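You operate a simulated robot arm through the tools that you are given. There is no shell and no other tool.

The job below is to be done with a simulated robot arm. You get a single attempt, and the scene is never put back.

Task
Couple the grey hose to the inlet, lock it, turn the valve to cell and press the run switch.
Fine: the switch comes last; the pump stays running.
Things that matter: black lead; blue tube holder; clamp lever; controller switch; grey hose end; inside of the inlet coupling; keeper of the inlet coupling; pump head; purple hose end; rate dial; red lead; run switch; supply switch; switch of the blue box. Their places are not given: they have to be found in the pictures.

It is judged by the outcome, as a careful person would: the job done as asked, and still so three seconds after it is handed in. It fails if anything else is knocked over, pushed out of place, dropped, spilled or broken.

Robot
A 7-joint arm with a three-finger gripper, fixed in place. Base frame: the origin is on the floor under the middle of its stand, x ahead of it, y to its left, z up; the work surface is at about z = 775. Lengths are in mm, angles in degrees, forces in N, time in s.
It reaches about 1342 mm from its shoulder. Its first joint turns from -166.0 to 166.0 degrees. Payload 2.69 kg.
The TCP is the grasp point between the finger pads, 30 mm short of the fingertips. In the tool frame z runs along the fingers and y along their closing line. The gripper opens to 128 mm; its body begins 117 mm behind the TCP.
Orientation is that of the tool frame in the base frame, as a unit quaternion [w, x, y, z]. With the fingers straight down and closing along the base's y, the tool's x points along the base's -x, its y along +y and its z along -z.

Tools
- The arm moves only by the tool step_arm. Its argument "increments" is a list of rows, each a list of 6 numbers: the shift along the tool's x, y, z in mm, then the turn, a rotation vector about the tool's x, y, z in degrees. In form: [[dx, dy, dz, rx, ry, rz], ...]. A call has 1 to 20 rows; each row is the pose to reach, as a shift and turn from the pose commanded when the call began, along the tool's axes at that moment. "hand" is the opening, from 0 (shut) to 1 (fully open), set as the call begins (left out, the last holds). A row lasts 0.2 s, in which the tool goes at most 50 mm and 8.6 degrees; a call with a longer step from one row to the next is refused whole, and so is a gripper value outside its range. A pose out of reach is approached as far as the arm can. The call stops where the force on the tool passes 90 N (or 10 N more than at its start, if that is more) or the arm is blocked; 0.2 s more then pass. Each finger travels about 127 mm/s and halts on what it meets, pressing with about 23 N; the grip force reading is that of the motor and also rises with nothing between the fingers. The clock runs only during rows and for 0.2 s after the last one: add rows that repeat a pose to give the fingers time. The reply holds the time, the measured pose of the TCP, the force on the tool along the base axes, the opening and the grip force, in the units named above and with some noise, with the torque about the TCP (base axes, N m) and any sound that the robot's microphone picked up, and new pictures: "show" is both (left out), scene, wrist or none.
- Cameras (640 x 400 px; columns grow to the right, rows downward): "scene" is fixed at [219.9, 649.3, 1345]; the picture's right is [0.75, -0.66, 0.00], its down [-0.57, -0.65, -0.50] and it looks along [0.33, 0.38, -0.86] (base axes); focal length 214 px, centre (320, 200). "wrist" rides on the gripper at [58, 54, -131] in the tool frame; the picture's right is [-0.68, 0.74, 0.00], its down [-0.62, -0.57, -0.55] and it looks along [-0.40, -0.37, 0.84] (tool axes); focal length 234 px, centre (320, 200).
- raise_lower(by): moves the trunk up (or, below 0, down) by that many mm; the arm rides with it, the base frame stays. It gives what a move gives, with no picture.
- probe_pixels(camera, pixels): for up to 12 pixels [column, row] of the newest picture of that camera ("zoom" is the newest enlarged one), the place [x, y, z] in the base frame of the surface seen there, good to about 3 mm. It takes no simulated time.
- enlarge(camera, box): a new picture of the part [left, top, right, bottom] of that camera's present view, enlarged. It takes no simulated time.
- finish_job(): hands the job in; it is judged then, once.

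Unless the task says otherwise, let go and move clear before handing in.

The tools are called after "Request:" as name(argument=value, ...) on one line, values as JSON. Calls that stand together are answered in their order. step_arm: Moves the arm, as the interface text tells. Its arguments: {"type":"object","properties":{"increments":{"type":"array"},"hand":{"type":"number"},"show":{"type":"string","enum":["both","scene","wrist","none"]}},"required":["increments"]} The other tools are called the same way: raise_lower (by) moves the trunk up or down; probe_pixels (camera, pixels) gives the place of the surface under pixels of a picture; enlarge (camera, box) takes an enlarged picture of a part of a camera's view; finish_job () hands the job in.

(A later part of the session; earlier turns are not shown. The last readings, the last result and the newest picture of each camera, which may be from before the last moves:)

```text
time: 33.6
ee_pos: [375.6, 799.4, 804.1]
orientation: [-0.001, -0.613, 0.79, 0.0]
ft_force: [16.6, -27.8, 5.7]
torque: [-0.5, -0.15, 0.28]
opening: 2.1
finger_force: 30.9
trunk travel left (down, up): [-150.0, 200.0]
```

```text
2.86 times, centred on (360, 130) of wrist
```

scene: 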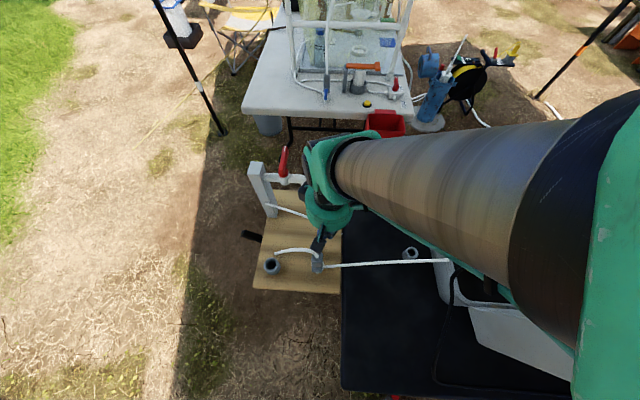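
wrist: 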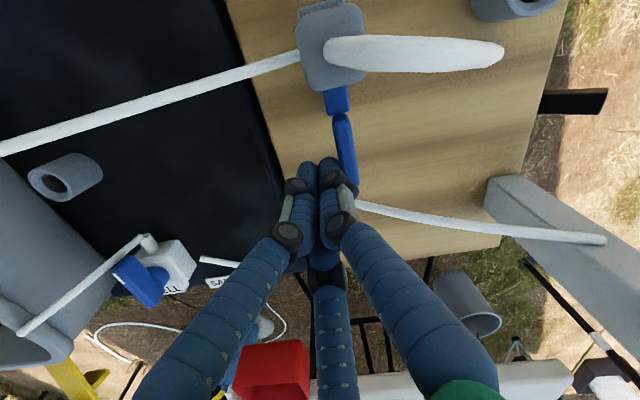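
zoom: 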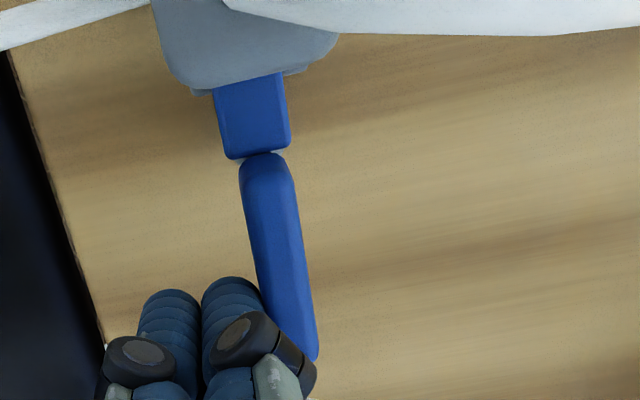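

The force jumped to 32 N with no further motion, so the keeper is hard against its stop. I'll back away from the bar, rise, and inspect the lock.

Request:
step_arm(increments=[[3, -5, 0, 0, 0, 0], [8, -14, 0, 0, 0, 0], [10, -18, -30, 0, 0, 0], [10, -18, -70, 0, 0, 0], [10, -18, -110, 0, 0, 0], [10, -18, -150, 0, 0, 0], [10, -18, -150, 0, 0, 0]])

Request:
enlarge(camera="wrist", box=[270, 50, 410, 180])

Request:
enlarge(camera="scene", box=[300, 230, 350, 280])

```text
time: 35.2
ee_pos: [388.4, 788.6, 954.6]
orientation: [0.001, -0.614, 0.789, 0.001]
ft_force: [-0.8, -0.3, 0.9]
torque: [0.02, 0.0, 0.04]
opening: 2.6
finger_force: 31.5
trunk travel left (down, up): [-150.0, 200.0]
```

scene: 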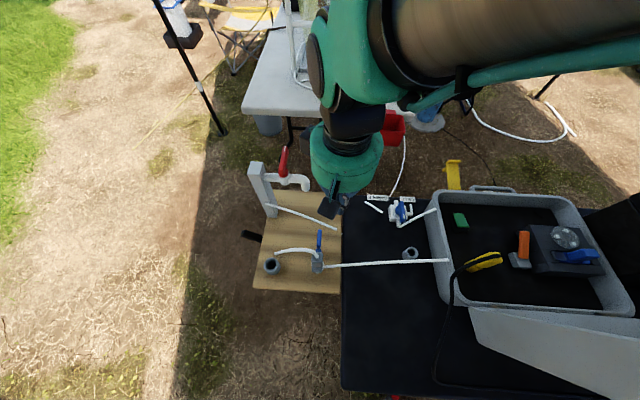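
wrist: 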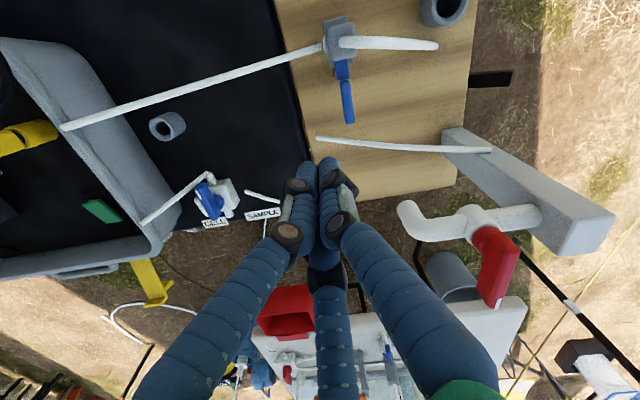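

```text
3.08 times, centred on (340, 115) of wrist
```

zoom: 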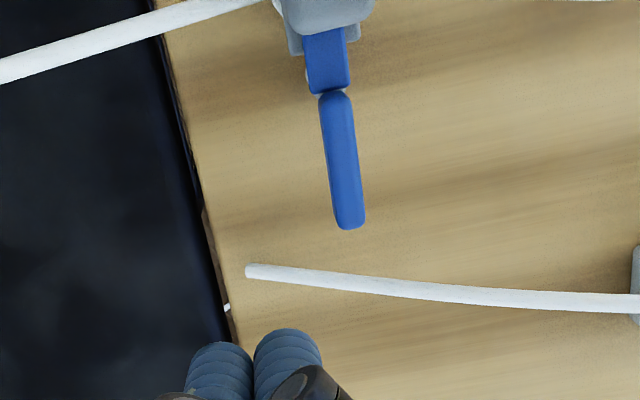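

```text
8.00 times, centred on (325, 255) of scene
```

zoom: 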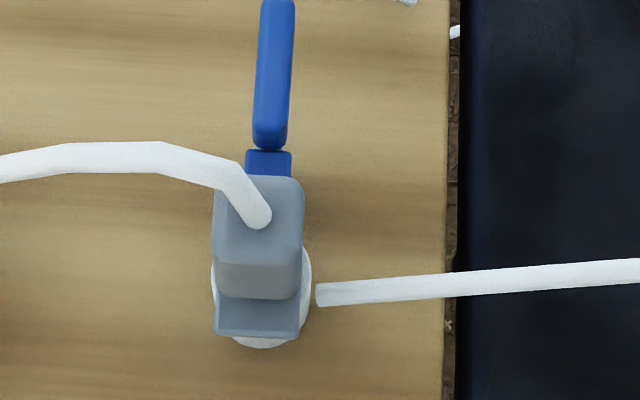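

The tongue now overlaps the flange wing, with flange visible on both sides of it at zoom (295,40) and (355,30), so the coupling is locked. Next I'll zoom on the valve.

Request:
enlarge(camera="wrist", box=[310, 10, 370, 75])

Request:
enlarge(camera="wrist", box=[170, 155, 290, 235])

Request:
enlarge(camera="scene", box=[380, 190, 430, 235])

Request:
probe_pixels(camera="zoom", pixels=[[290, 150], [320, 290], [300, 120], [340, 285], [330, 280], [245, 180], [310, 200], [335, 190], [355, 240], [230, 290], [265, 110], [330, 130]])

```text
6.15 times, centred on (340, 42) of wrist
```

zoom: 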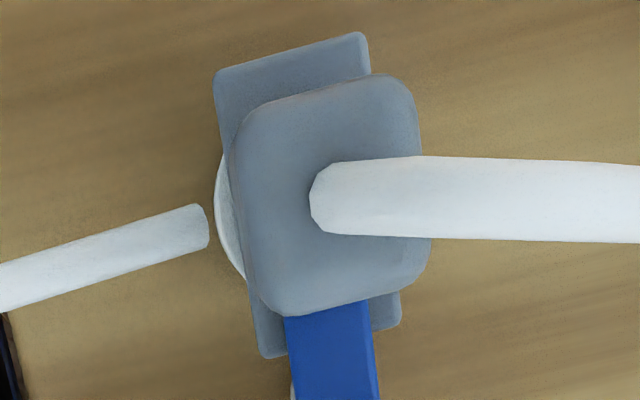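

```text
5.00 times, centred on (230, 195) of wrist
```

zoom: 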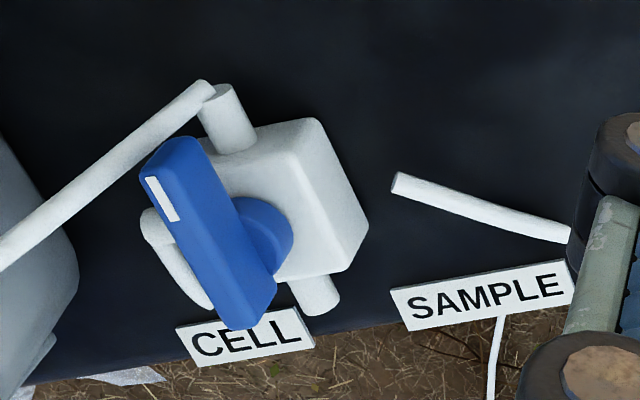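

```text
8.89 times, centred on (405, 212) of scene
```

zoom: 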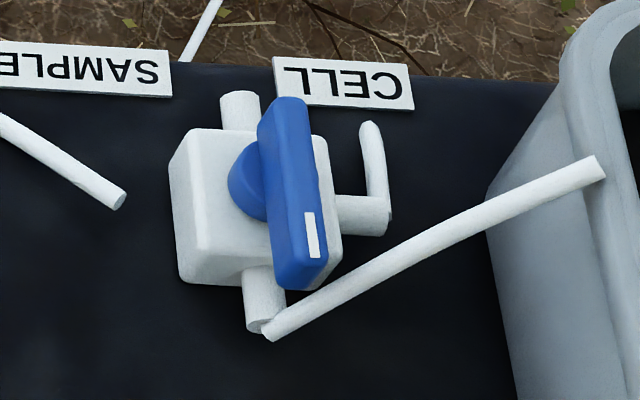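

```text
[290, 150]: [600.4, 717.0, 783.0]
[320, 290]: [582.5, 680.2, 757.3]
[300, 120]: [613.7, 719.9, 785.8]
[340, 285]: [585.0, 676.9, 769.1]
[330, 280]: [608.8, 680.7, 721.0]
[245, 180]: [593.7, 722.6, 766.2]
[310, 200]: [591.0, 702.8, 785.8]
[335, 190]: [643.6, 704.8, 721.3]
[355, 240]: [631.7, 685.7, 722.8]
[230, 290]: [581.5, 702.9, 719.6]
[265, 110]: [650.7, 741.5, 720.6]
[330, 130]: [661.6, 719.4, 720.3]
```

The zoom confirms the tongue covers the wing at (330,330). On the valve the pointer's marked end points at the hose port (−r), and the d-side port has the elbow leading to CELL. I'll move above the SAMPLE side of the pointer for a closer look.

Request:
step_arm(increments=[[3, -30, 0, 0, 0, 0], [7, -60, 0, 0, 0, 0], [11, -92, 0, 0, 0, 0], [15, -124, 0, 0, 0, 0], [19, -156, 0, 0, 0, 0], [22.9, -187, 0, 0, 0, 0], [22.9, -187, 25, 0, 0, 0], [22.9, -187, 25, 0, 0, 0]])

Request:
enlarge(camera="wrist", box=[230, 60, 410, 190])

```text
time: 37.0
ee_pos: [564.7, 719.0, 928.8]
orientation: [0.0, -0.614, 0.789, 0.0]
ft_force: [0.5, -0.3, 0.5]
torque: [-0.01, 0.06, -0.04]
opening: 2.0
finger_force: 30.6
trunk travel left (down, up): [-150.0, 200.0]
```

scene: 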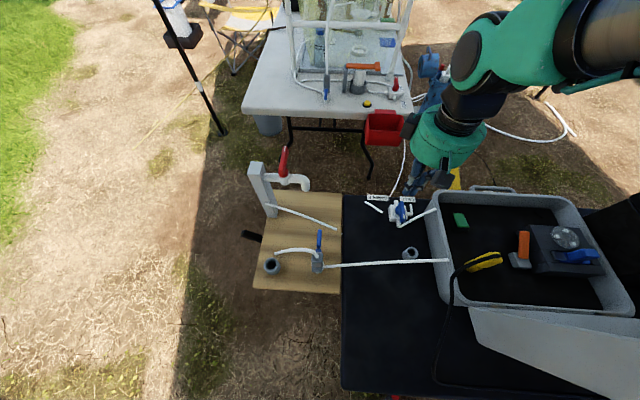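
wrist: 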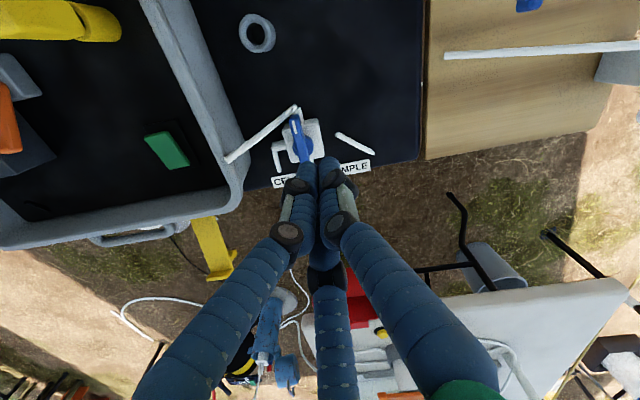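

```text
3.08 times, centred on (320, 125) of wrist
```

zoom: 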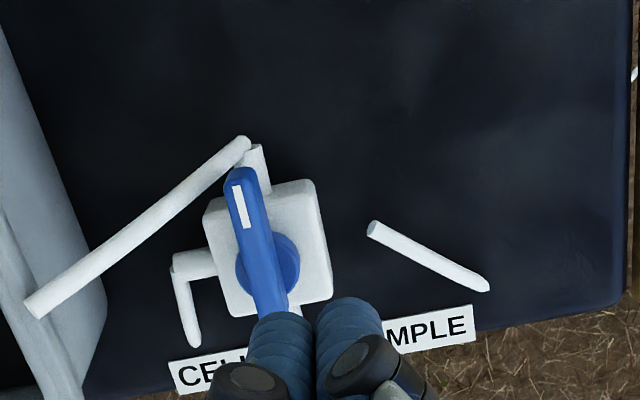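

Request:
enlarge(camera="wrist", box=[270, 95, 340, 165])

Request:
probe_pixels(camera="zoom", pixels=[[235, 165], [345, 130], [375, 255], [255, 300], [215, 125], [235, 120], [260, 300], [290, 285], [240, 200], [235, 145], [320, 235], [225, 220]])

```text
5.71 times, centred on (305, 130) of wrist
```

zoom: 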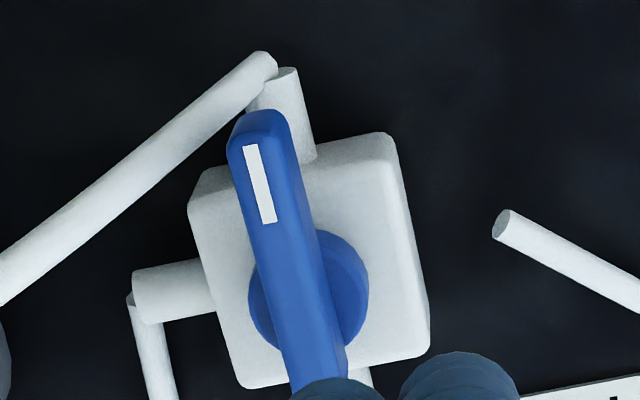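

```text
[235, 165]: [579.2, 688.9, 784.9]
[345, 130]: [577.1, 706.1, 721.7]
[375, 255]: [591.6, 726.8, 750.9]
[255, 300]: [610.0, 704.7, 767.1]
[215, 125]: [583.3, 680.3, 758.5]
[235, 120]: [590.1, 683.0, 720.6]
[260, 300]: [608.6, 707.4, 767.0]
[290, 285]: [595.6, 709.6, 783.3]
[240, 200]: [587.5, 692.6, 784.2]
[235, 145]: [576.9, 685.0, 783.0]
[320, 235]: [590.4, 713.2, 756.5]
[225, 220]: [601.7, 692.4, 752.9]
```

Request:
probe_pixels(camera="zoom", pixels=[[358, 285], [340, 245], [262, 330], [345, 330], [255, 280], [325, 370], [240, 130], [285, 130], [275, 370], [420, 340], [240, 375], [215, 215]])

Request:
probe_pixels(camera="zoom", pixels=[[262, 60], [200, 120], [100, 205], [20, 280], [170, 280], [150, 340], [510, 225], [300, 100], [240, 155], [290, 155], [300, 250], [265, 250]])

```text
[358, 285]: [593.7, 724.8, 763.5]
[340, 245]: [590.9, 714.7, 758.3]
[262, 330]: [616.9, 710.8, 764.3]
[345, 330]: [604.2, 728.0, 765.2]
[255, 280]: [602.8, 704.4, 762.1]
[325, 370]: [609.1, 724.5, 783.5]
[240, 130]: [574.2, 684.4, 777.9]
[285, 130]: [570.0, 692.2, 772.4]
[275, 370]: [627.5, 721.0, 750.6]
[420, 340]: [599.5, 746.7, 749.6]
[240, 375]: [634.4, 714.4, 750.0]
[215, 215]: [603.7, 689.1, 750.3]
```

```text
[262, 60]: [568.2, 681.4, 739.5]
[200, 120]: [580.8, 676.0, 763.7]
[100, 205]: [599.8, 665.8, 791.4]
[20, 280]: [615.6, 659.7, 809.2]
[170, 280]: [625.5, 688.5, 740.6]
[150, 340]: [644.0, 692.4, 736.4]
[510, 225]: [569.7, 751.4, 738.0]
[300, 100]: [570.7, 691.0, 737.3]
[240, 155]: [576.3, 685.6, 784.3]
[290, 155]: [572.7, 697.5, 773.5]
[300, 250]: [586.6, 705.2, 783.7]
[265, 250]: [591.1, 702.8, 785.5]
```

The pivot comes out at about (602.5,716.5). The pointer reaches about 42 mm along −r at z≈772–785, and the hose rises past it on the tray side. Gripping the handle over the pivot and turning 90° towards the CELL elbow avoids the hose, so I'll rotate the hand, open it partly and centre over the pivot.

Request:
step_arm(increments=[[-1, -4, 0, 0, 0, 8.2], [-2, -8, 0, 0, 0, 16.4], [-3, -12, 0, 0, 0, 24.6], [-4, -16, 0, 0, 0, 32.8], [-5, -20, 0, 0, 0, 41], [-6, -25, 0, 0, 0, 49.2], [-7, -30, 0, 0, 0, 57.4], [-7, -34, 0, 0, 0, 65.6], [-7, -37.2, 0, 0, 0, 73.8], [-7, -37.2, 0, 0, 0, 82], [-7, -37.2, 0, 0, 0, 89.9], [-7, -37.2, 0, 0, 0, 89.9]], hand=0.55)

Request:
enlarge(camera="wrist", box=[250, 90, 400, 200])

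```text
time: 39.6
ee_pos: [603.8, 715.5, 931.2]
orientation: [0.0, 0.125, 0.992, 0.0]
ft_force: [0.5, 0.5, 1.6]
torque: [-0.01, 0.01, -0.01]
opening: 70.4
finger_force: 0.0
trunk travel left (down, up): [-150.0, 200.0]
```

scene: 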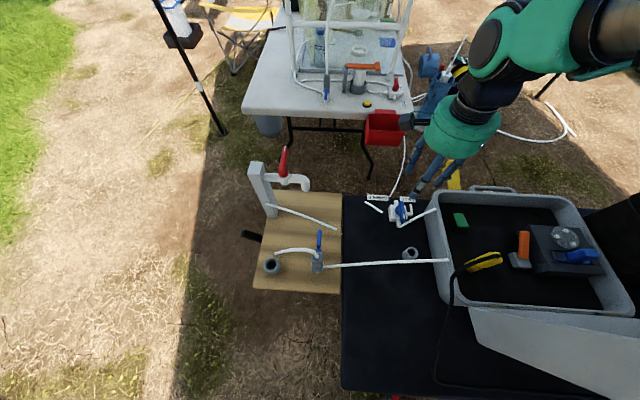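
wrist: 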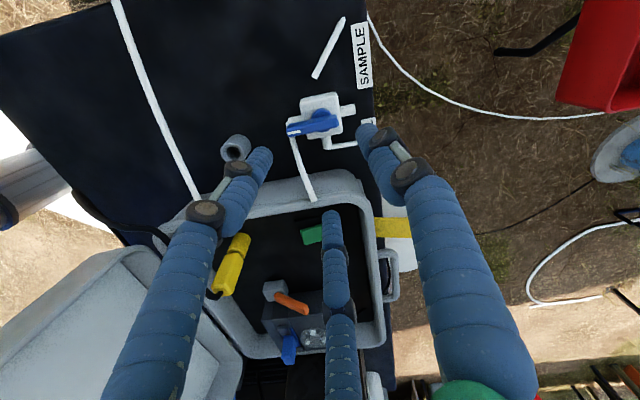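

```text
3.64 times, centred on (325, 145) of wrist
```

zoom: 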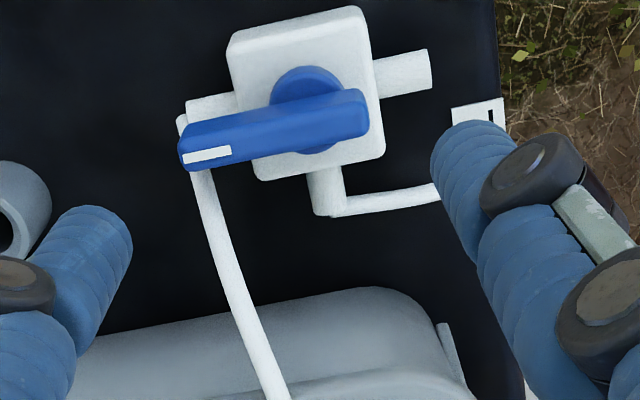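

The knob centre at zoom (312,110) is about (1.3,5.4) mm from the hand axis. I'll shift by about 5 mm and lower to z≈860 to re-check the centring.

Request:
step_arm(increments=[[0, 5, 15, 0, 0, 0], [0, 5, 35, 0, 0, 0], [0, 5, 55, 0, 0, 0], [0, 5, 70, 0, 0, 0], [0, 5, 70, 0, 0, 0]], show="wrist")

Request:
enlarge(camera="wrist", box=[250, 100, 400, 210])

```text
time: 40.8
ee_pos: [605.1, 721.3, 860.5]
orientation: [0.001, 0.122, 0.992, 0.0]
ft_force: [0.1, -0.5, -0.1]
torque: [0.02, 0.0, -0.02]
opening: 70.4
finger_force: 0.0
trunk travel left (down, up): [-150.0, 200.0]
```

wrist: 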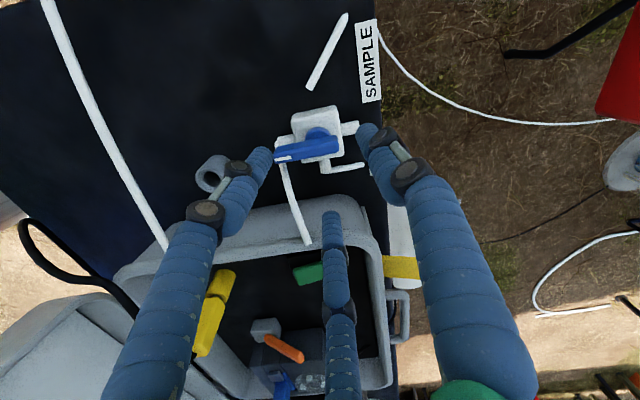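

```text
3.64 times, centred on (325, 155) of wrist
```

zoom: 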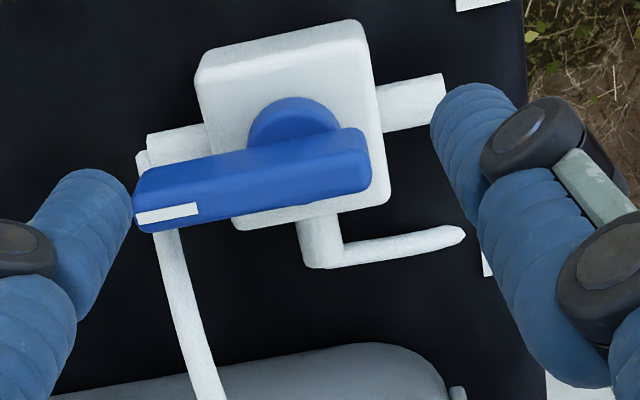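

Centring looks good to about 2 mm: the handle axis passes near the hand axis and the fingers straddle the handle clear of the hose. I'll nudge 2.5 mm and lower to grip height.

Request:
step_arm(increments=[[-0.3, -2.5, 15, 0, 0, 0], [-0.3, -2.5, 30, 0, 0, 0], [-0.3, -2.5, 45, 0, 0, 0], [-0.3, -2.5, 58.5, 0, 0, 0], [-0.3, -2.5, 58.5, 0, 0, 0]])

Request:
enlarge(camera="wrist", box=[250, 110, 400, 220])

```text
time: 42.0
ee_pos: [604.5, 717.3, 800.4]
orientation: [0.0, 0.124, 0.992, 0.0]
ft_force: [-0.5, 0.0, 1.2]
torque: [-0.02, 0.02, 0.03]
opening: 70.6
finger_force: 0.1
trunk travel left (down, up): [-150.0, 200.0]
```

scene: 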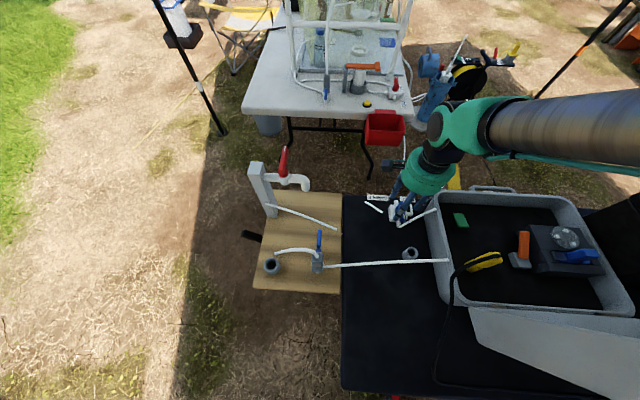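
wrist: 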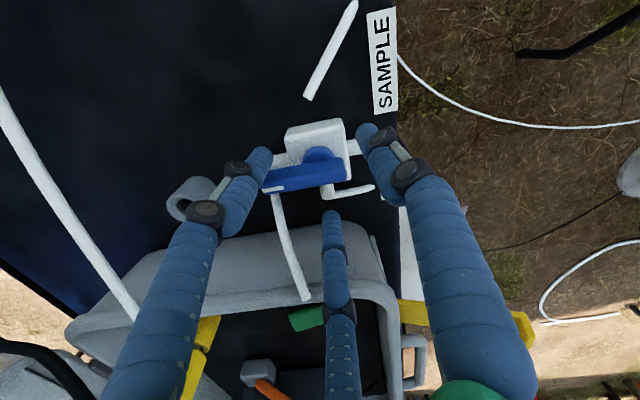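

```text
3.64 times, centred on (325, 165) of wrist
```

zoom: 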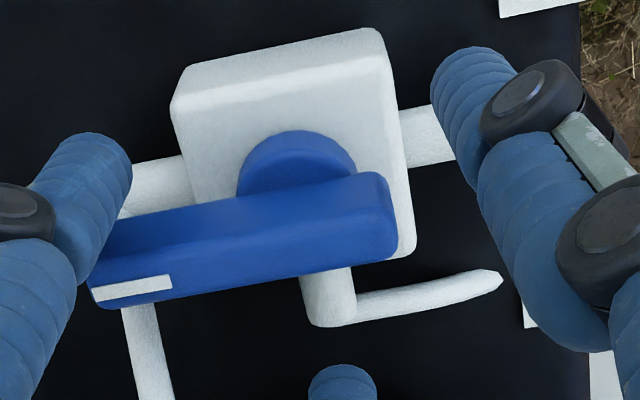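

The handle's top-face axis at zoom (299,261) lies about 1 mm from the hand axis, and the fingers straddle it. I'll close gently onto the handle.

Request:
step_arm(increments=[[0, 0, 0, 0, 0, 0], [0, 0, 0, 0, 0, 0], [0, 0, 0, 0, 0, 0], [0, 0, 0, 0, 0, 0]], hand=0)

Request:
enlarge(camera="wrist", box=[250, 110, 400, 220])

```text
time: 43.0
ee_pos: [608.6, 727.1, 800.9]
orientation: [0.003, 0.123, 0.992, 0.005]
ft_force: [16.8, 87.0, -13.4]
torque: [2.12, 0.08, -0.13]
opening: 19.2
finger_force: 44.1
trunk travel left (down, up): [-150.0, 200.0]
```

scene: 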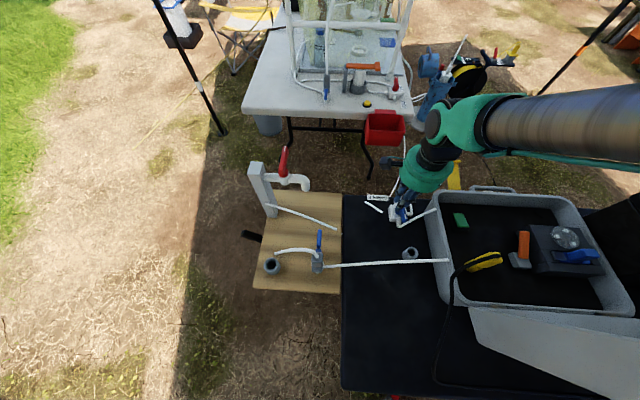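
wrist: 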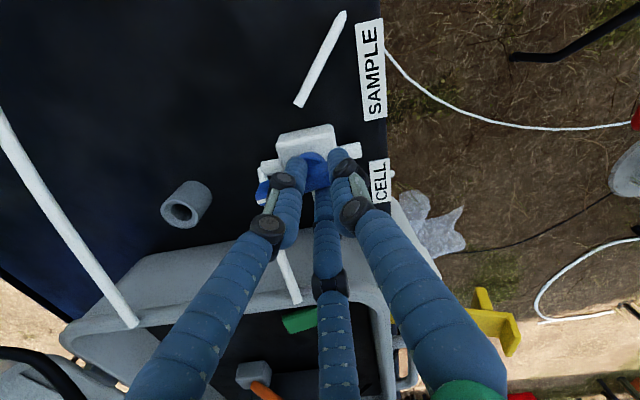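

```text
3.64 times, centred on (325, 165) of wrist
```

zoom: 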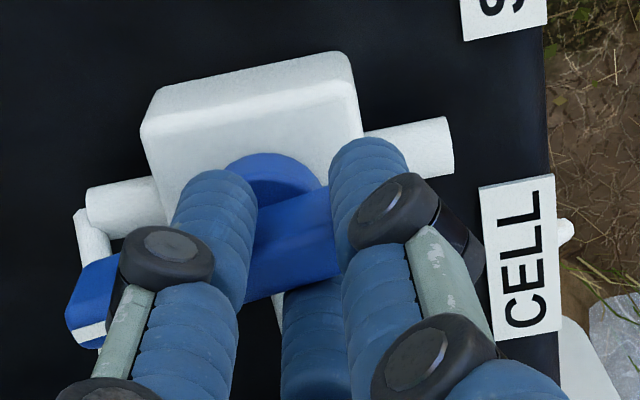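

The reaction is high, about 87 N along +y, and the hand was pulled 10 mm. One finger has caught the handle's short end instead of its side, so I'll open straight away.

Request:
step_arm(increments=[[0, 0, 0, 0, 0, 0], [0, 0, 0, 0, 0, 0], [0, 0, 0, 0, 0, 0]], hand=0.55)

Request:
enlarge(camera="wrist", box=[250, 110, 400, 220])

```text
time: 43.8
ee_pos: [605.4, 718.3, 799.2]
orientation: [0.0, 0.123, 0.992, -0.001]
ft_force: [0.5, -0.2, 0.8]
torque: [-0.01, -0.02, 0.01]
opening: 70.0
finger_force: 0.0
trunk travel left (down, up): [-150.0, 200.0]
```

scene: 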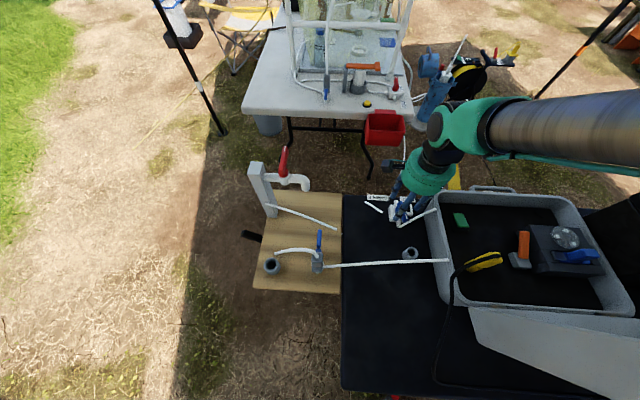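
wrist: 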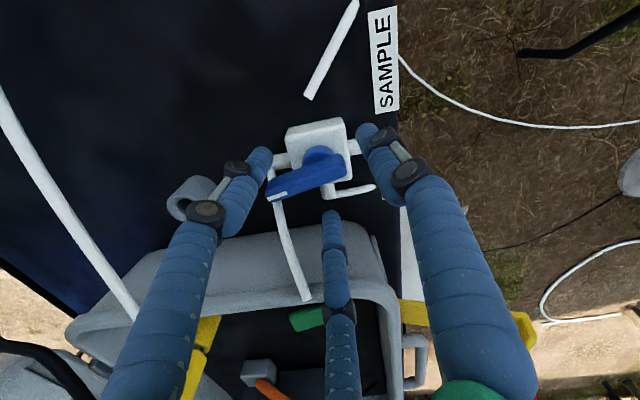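

```text
3.64 times, centred on (325, 165) of wrist
```

zoom: 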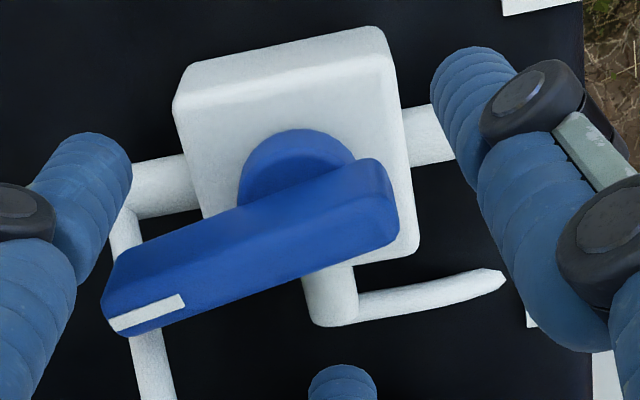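

The body didn't move; the handle just turned a few degrees counter-clockwise towards CELL, so the valve turns freely that way. I'll use the hand like a wrench instead: narrow the fingers to about 48 mm around the handle without pinching, and rotate about the pivot so the left finger pushes the pointer.

Request:
step_arm(increments=[[-0.5, 0.9, 0, 0, 0, 0], [-1, 1.7, 0, 0, 0, 0], [-1, 1.7, 0, 0, 0, -6], [-1, 1.7, 0, 0, 0, -12], [-1, 1.7, 0, 0, 0, -18], [-1, 1.7, 0, 0, 0, -24]], hand=0.375)

Request:
enlarge(camera="wrist", box=[250, 110, 400, 220])

```text
time: 45.2
ee_pos: [604.6, 721.0, 801.1]
orientation: [0.001, -0.085, 0.996, 0.001]
ft_force: [-1.0, 1.2, 0.0]
torque: [0.02, 0.02, -0.02]
opening: 48.2
finger_force: 0.4
trunk travel left (down, up): [-150.0, 200.0]
```

scene: 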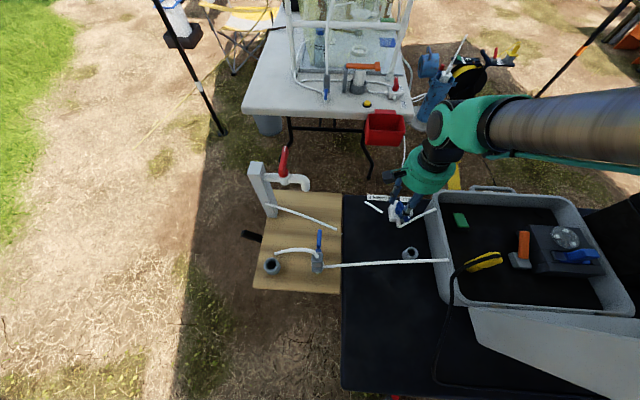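
wrist: 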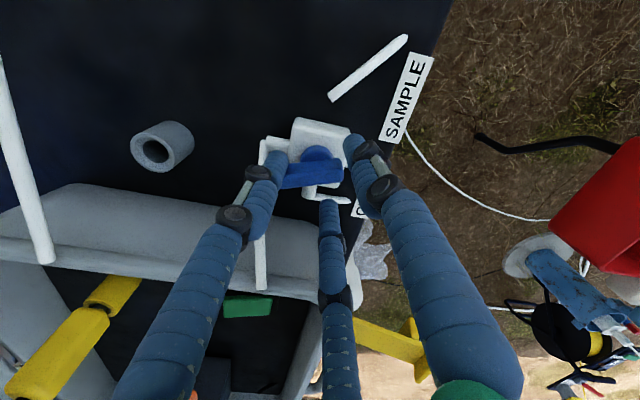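

```text
3.64 times, centred on (325, 165) of wrist
```

zoom: 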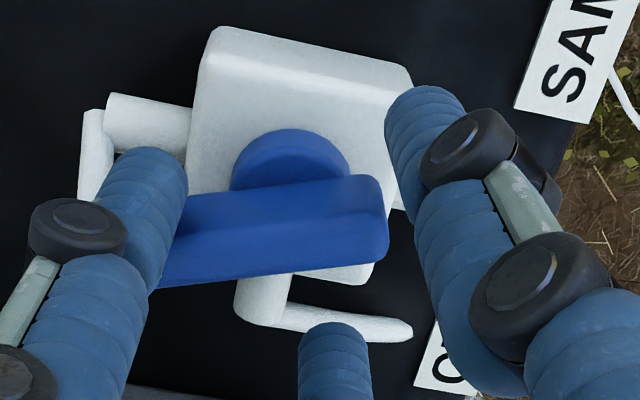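

The pointer is turning with the left finger, now about 20° counter-clockwise relative to the body, with negligible force. I'll rotate another 30°.

Request:
step_arm(increments=[[0, 0, 0, 0, 0, -6], [0, 0, 0, 0, 0, -12], [0, 0, 0, 0, 0, -18], [0, 0, 0, 0, 0, -24], [0, 0, 0, 0, 0, -30]])

Request:
enlarge(camera="wrist", box=[250, 110, 400, 220])

```text
time: 46.4
ee_pos: [605.3, 719.8, 801.2]
orientation: [0.0, -0.342, 0.94, 0.0]
ft_force: [-1.5, -0.2, 0.3]
torque: [-0.03, -0.02, 0.01]
opening: 48.6
finger_force: 0.7
trunk travel left (down, up): [-150.0, 200.0]
```

scene: 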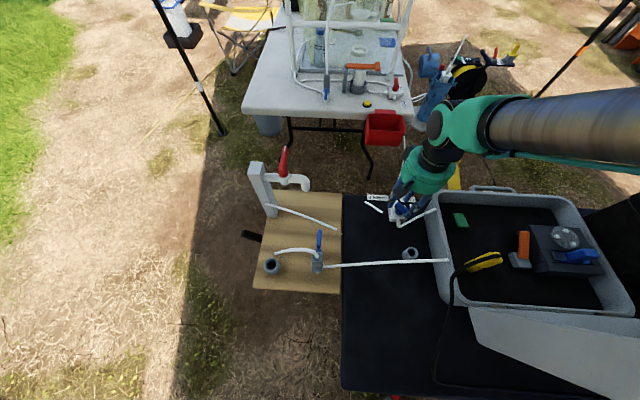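
wrist: 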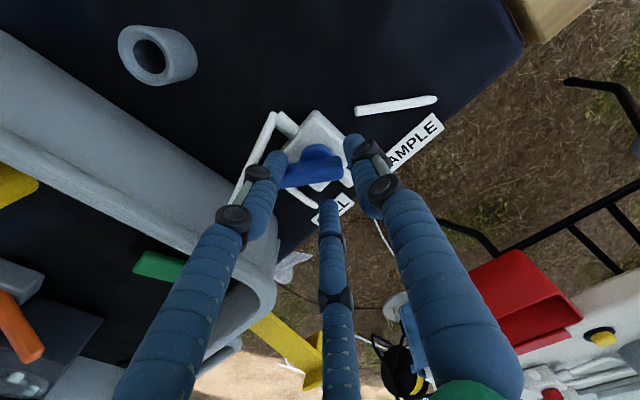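

```text
3.64 times, centred on (325, 165) of wrist
```

zoom: 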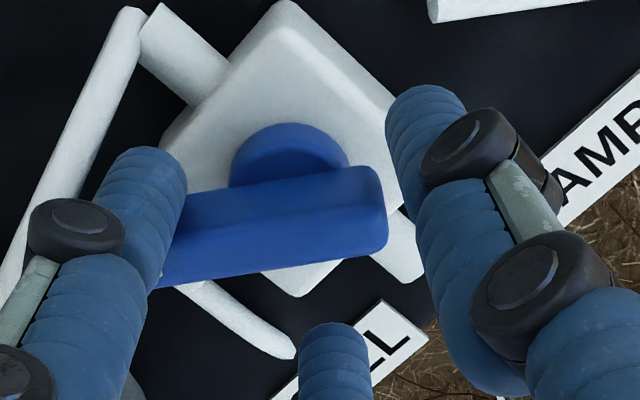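

The pointer is now at about 282° and the left finger has passed its closest point to the hose with no contact force. I'll rotate another 24°.

Request:
step_arm(increments=[[0, 0, 0, 0, 0, -6], [0, 0, 0, 0, 0, -12], [0, 0, 0, 0, 0, -18], [0, 0, 0, 0, 0, -24]])

Request:
enlarge(camera="wrist", box=[250, 110, 400, 220])

Request:
enlarge(camera="scene", box=[370, 180, 440, 235])

```text
time: 47.4
ee_pos: [606.2, 720.4, 800.7]
orientation: [0.0, -0.529, 0.849, 0.0]
ft_force: [-1.0, 0.2, 0.0]
torque: [0.03, 0.03, -0.04]
opening: 48.3
finger_force: 0.5
trunk travel left (down, up): [-150.0, 200.0]
```

scene: 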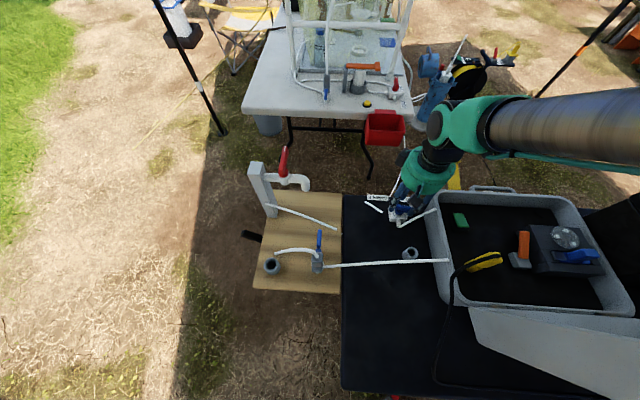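
wrist: 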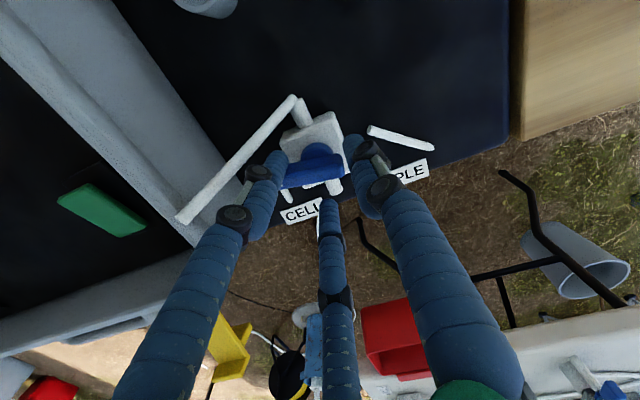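

```text
3.64 times, centred on (325, 165) of wrist
```

zoom: 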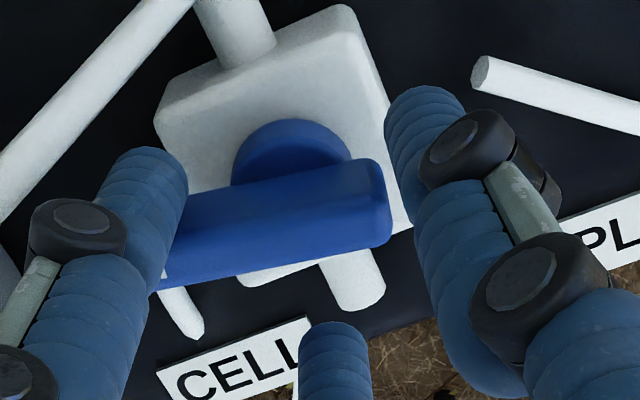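

```text
7.27 times, centred on (405, 208) of scene
```

zoom: 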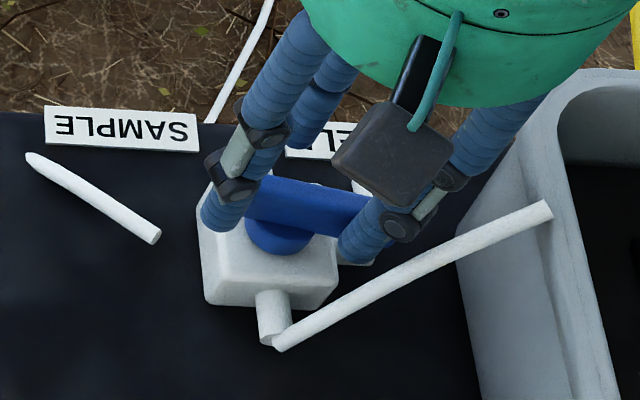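

In the scene zoom the handle is about 10° short of square with the body, pointing along +d towards the CELL elbow. I'll rotate in small steps, watching for a stop.

Request:
step_arm(increments=[[0, 0, 0, 0, 0, -3], [0, 0, 0, 0, 0, -6], [0, 0, 0, 0, 0, -9]], show="wrist")

Request:
enlarge(camera="scene", box=[370, 180, 440, 235])

Request:
enlarge(camera="wrist", box=[250, 110, 400, 220])

```text
time: 48.2
ee_pos: [605.9, 720.2, 801.1]
orientation: [0.0, -0.593, 0.805, 0.0]
ft_force: [-0.1, -0.1, -0.2]
torque: [0.02, -0.02, -0.02]
opening: 48.2
finger_force: 0.1
trunk travel left (down, up): [-150.0, 200.0]
```

wrist: 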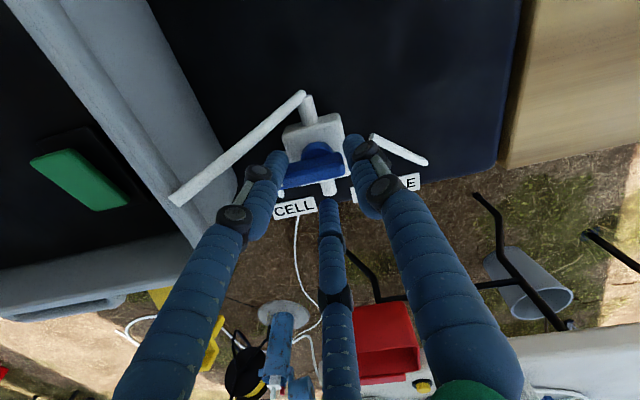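

```text
7.27 times, centred on (405, 208) of scene
```

zoom: 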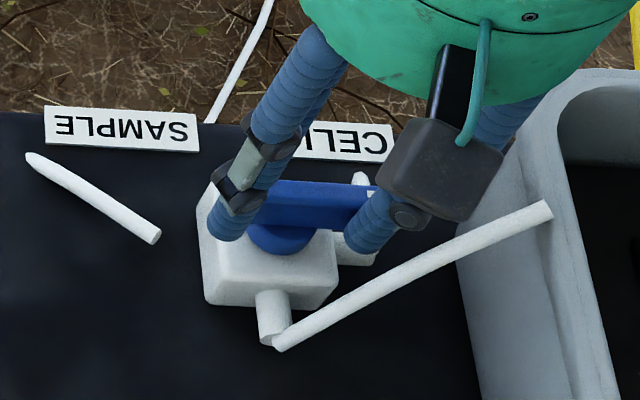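

```text
3.64 times, centred on (325, 165) of wrist
```

zoom: 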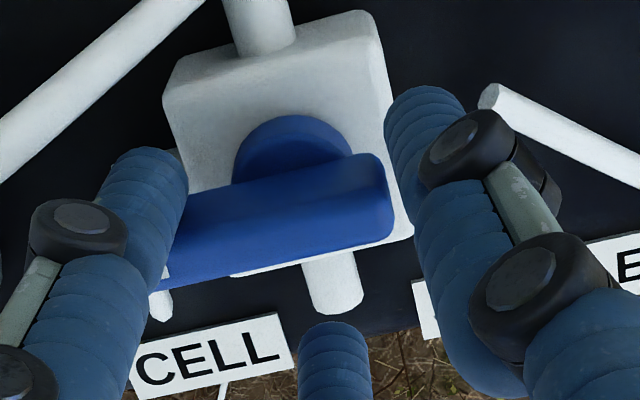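

The handle now lies along +d towards the CELL elbow, parallel to the body's edge in the scene zoom. I'll add 3° to feel whether there's a stop.

Request:
step_arm(increments=[[0, 0, 0, 0, 0, -1.5], [0, 0, 0, 0, 0, -3], [0, 0, 0, 0, 0, -3]], show="wrist")

Request:
enlarge(camera="scene", box=[370, 180, 440, 235])

```text
time: 49.0
ee_pos: [605.6, 719.9, 800.4]
orientation: [0.001, -0.614, 0.789, 0.0]
ft_force: [-6.9, -3.0, 0.8]
torque: [-0.11, 0.21, -0.16]
opening: 48.7
finger_force: 0.4
trunk travel left (down, up): [-150.0, 200.0]
```

wrist: 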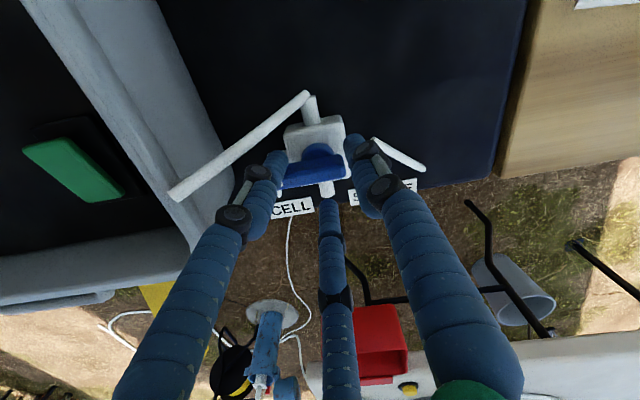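

```text
7.27 times, centred on (405, 208) of scene
```

zoom: 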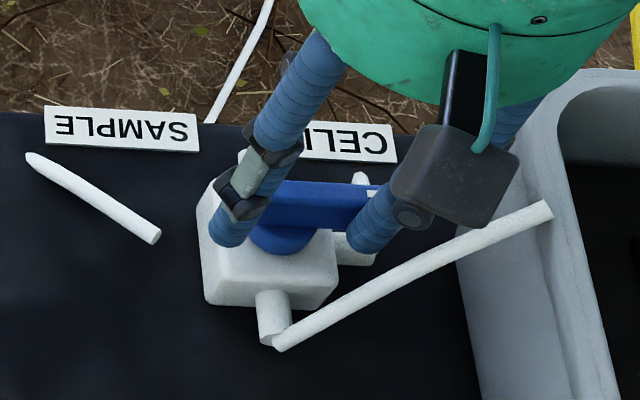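

Resistance has appeared, (−6.9,−3.0) N with −0.16 N·m, which suggests the valve is reaching its CELL stop. I'll press 2° more to confirm.

Request:
step_arm(increments=[[0, 0, 0, 0, 0, -1.2], [0, 0, 0, 0, 0, -2.4], [0, 0, 0, 0, 0, -2.4]], show="wrist")

Request:
enlarge(camera="scene", box=[370, 180, 440, 235])

```text
time: 49.8
ee_pos: [603.3, 719.7, 800.5]
orientation: [-0.001, -0.63, 0.776, 0.0]
ft_force: [-15.5, -8.7, -1.7]
torque: [-0.2, 0.42, -0.56]
opening: 49.9
finger_force: 0.6
trunk travel left (down, up): [-150.0, 200.0]
```

wrist: 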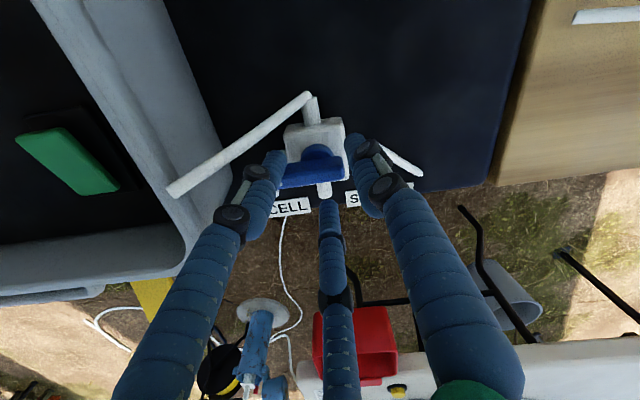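

```text
7.27 times, centred on (405, 208) of scene
```

zoom: 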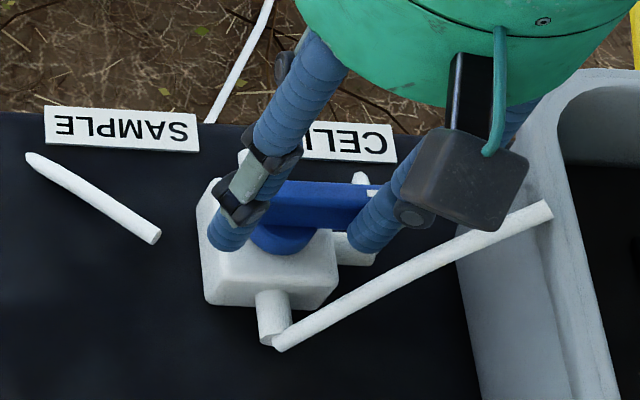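

The force rose to 18 N with no further turn, so the valve is at its hard stop with the pointer on the CELL port. I'll ease back 4°, open the fingers slightly to free the handle, and rise straight up.

Request:
step_arm(increments=[[0, 0, 0, 0, 0, 2], [0, 0, 0, 0, 0, 4], [0, 0, 0, 0, 0, 4]], hand=0.375, show="none")

Request:
step_arm(increments=[[0, 0, 0, 0, 0, 0], [0, 0, 0, 0, 0, 0], [0, 0, -10, 0, 0, 0], [0, 0, -25, 0, 0, 0], [0, 0, -50, 0, 0, 0], [0, 0, -85, 0, 0, 0], [0, 0, -125, 0, 0, 0], [0, 0, -160, 0, 0, 0]], hand=0.43)

Request:
enlarge(camera="scene", box=[370, 180, 440, 235])

Request:
enlarge(camera="wrist", box=[240, 60, 400, 190])

```text
time: 50.6
ee_pos: [606.5, 719.7, 802.6]
orientation: [0.0, -0.604, 0.797, 0.0]
ft_force: [-4.5, -4.0, -2.9]
torque: [-0.1, 0.15, -0.2]
opening: 50.1
finger_force: 1.6
trunk travel left (down, up): [-150.0, 200.0]
```

```text
time: 52.4
ee_pos: [604.7, 717.5, 961.2]
orientation: [0.0, -0.603, 0.798, 0.0]
ft_force: [0.4, -0.3, 0.3]
torque: [0.0, -0.01, -0.01]
opening: 55.1
finger_force: 0.1
trunk travel left (down, up): [-150.0, 200.0]
```

scene: 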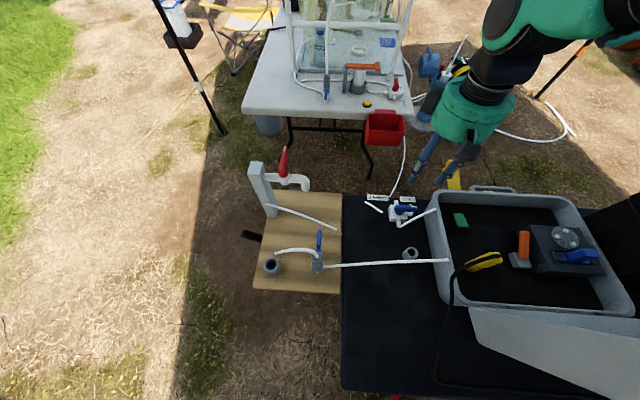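
wrist: 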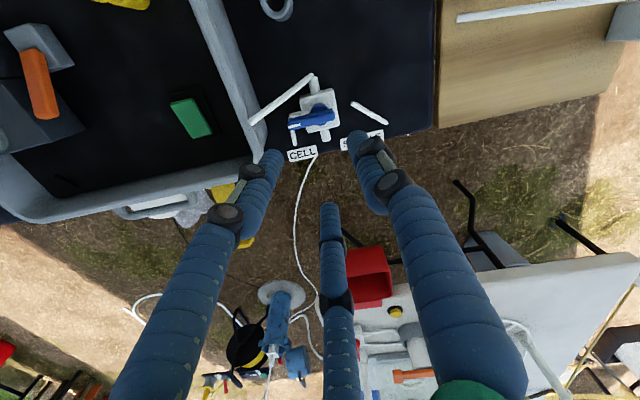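

```text
7.27 times, centred on (405, 208) of scene
```

zoom: 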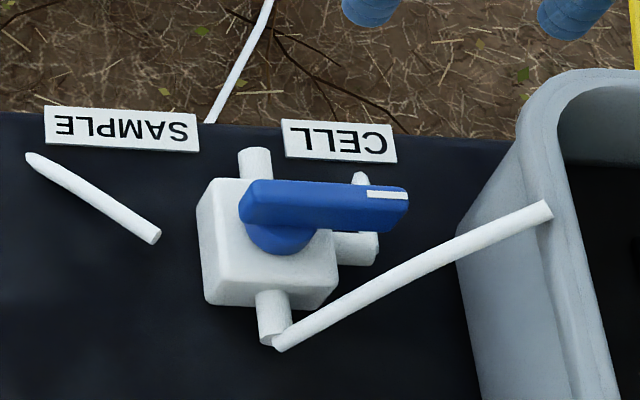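

```text
3.08 times, centred on (320, 125) of wrist
```

zoom: 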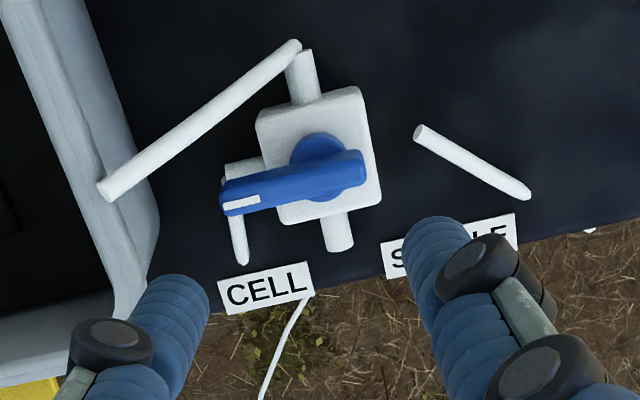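

The pointer's white mark now sits over the CELL elbow at zoom (385,195), so the valve is done. Before pressing anything I want to be sure which switch is the run switch, so I'll go back to the starting view with the hand open and zoom on the controller and tray.

Request:
step_arm(increments=[[0, 0, -45, 0, 0, 0], [0, 0, -90, 0, 0, 0], [0, 0, -124, 0, 0, 0], [25, -4, -124, 0, 0, 8], [55, -8, -124, 0, 0, 16], [85, -13, -124, 0, 0, 24], [115, -17, -124, 0, 0, 32], [145, -22, -124, 0, 0, 40], [175, -26, -124, 0, 0, 48], [205, -31, -124, 0, 0, 56], [232, -35, -124, 0, 0, 64], [250, -37.8, -124, 0, 0, 72], [250, -37.8, -124, 0, 0, 74.2]], hand=1)

Request:
enlarge(camera="wrist", box=[240, 290, 330, 390])

Request:
enlarge(camera="wrist", box=[260, 230, 440, 400])

Request:
enlarge(camera="wrist", box=[290, 50, 470, 170])

```text
time: 55.2
ee_pos: [573.6, 469.0, 1086.3]
orientation: [0.0, 0.0, 1.0, 0.0]
ft_force: [-0.5, 0.2, 0.2]
torque: [0.03, 0.0, 0.0]
opening: 128.1
finger_force: 0.0
trunk travel left (down, up): [-150.0, 200.0]
```

scene: 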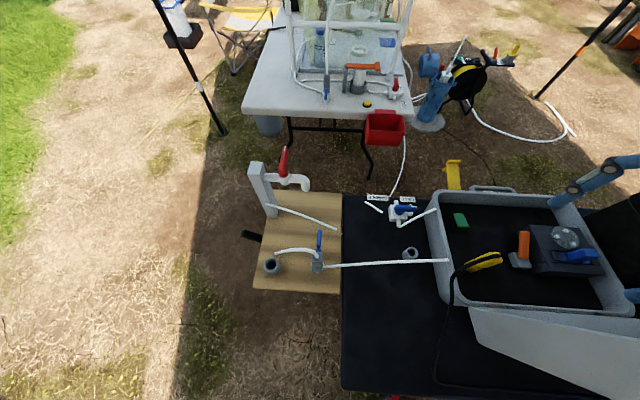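
wrist: 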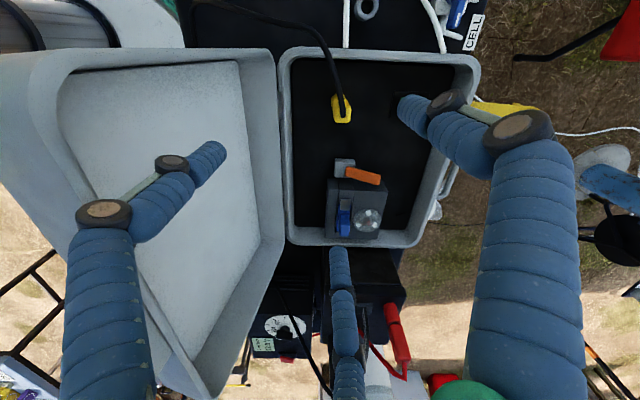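

```text
4.00 times, centred on (285, 340) of wrist
```

zoom: 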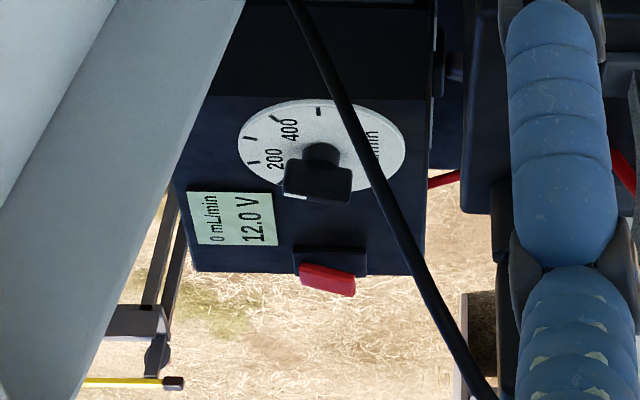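

```text
2.35 times, centred on (350, 315) of wrist
```

zoom: 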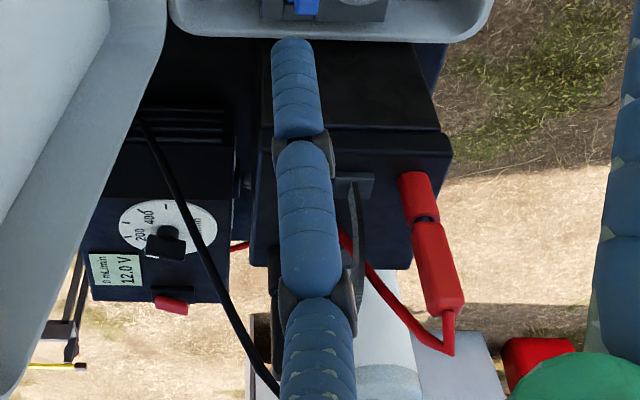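

```text
3.33 times, centred on (380, 110) of wrist
```

zoom: 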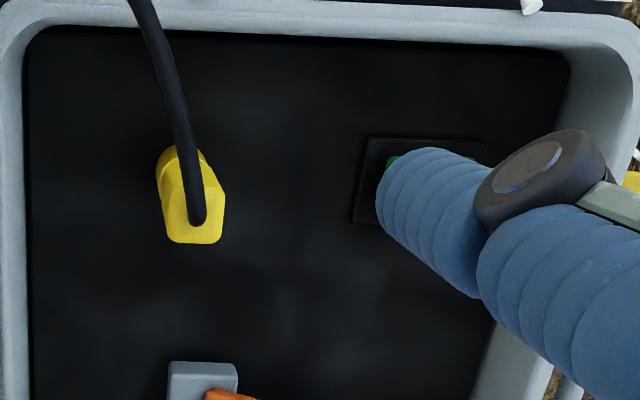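

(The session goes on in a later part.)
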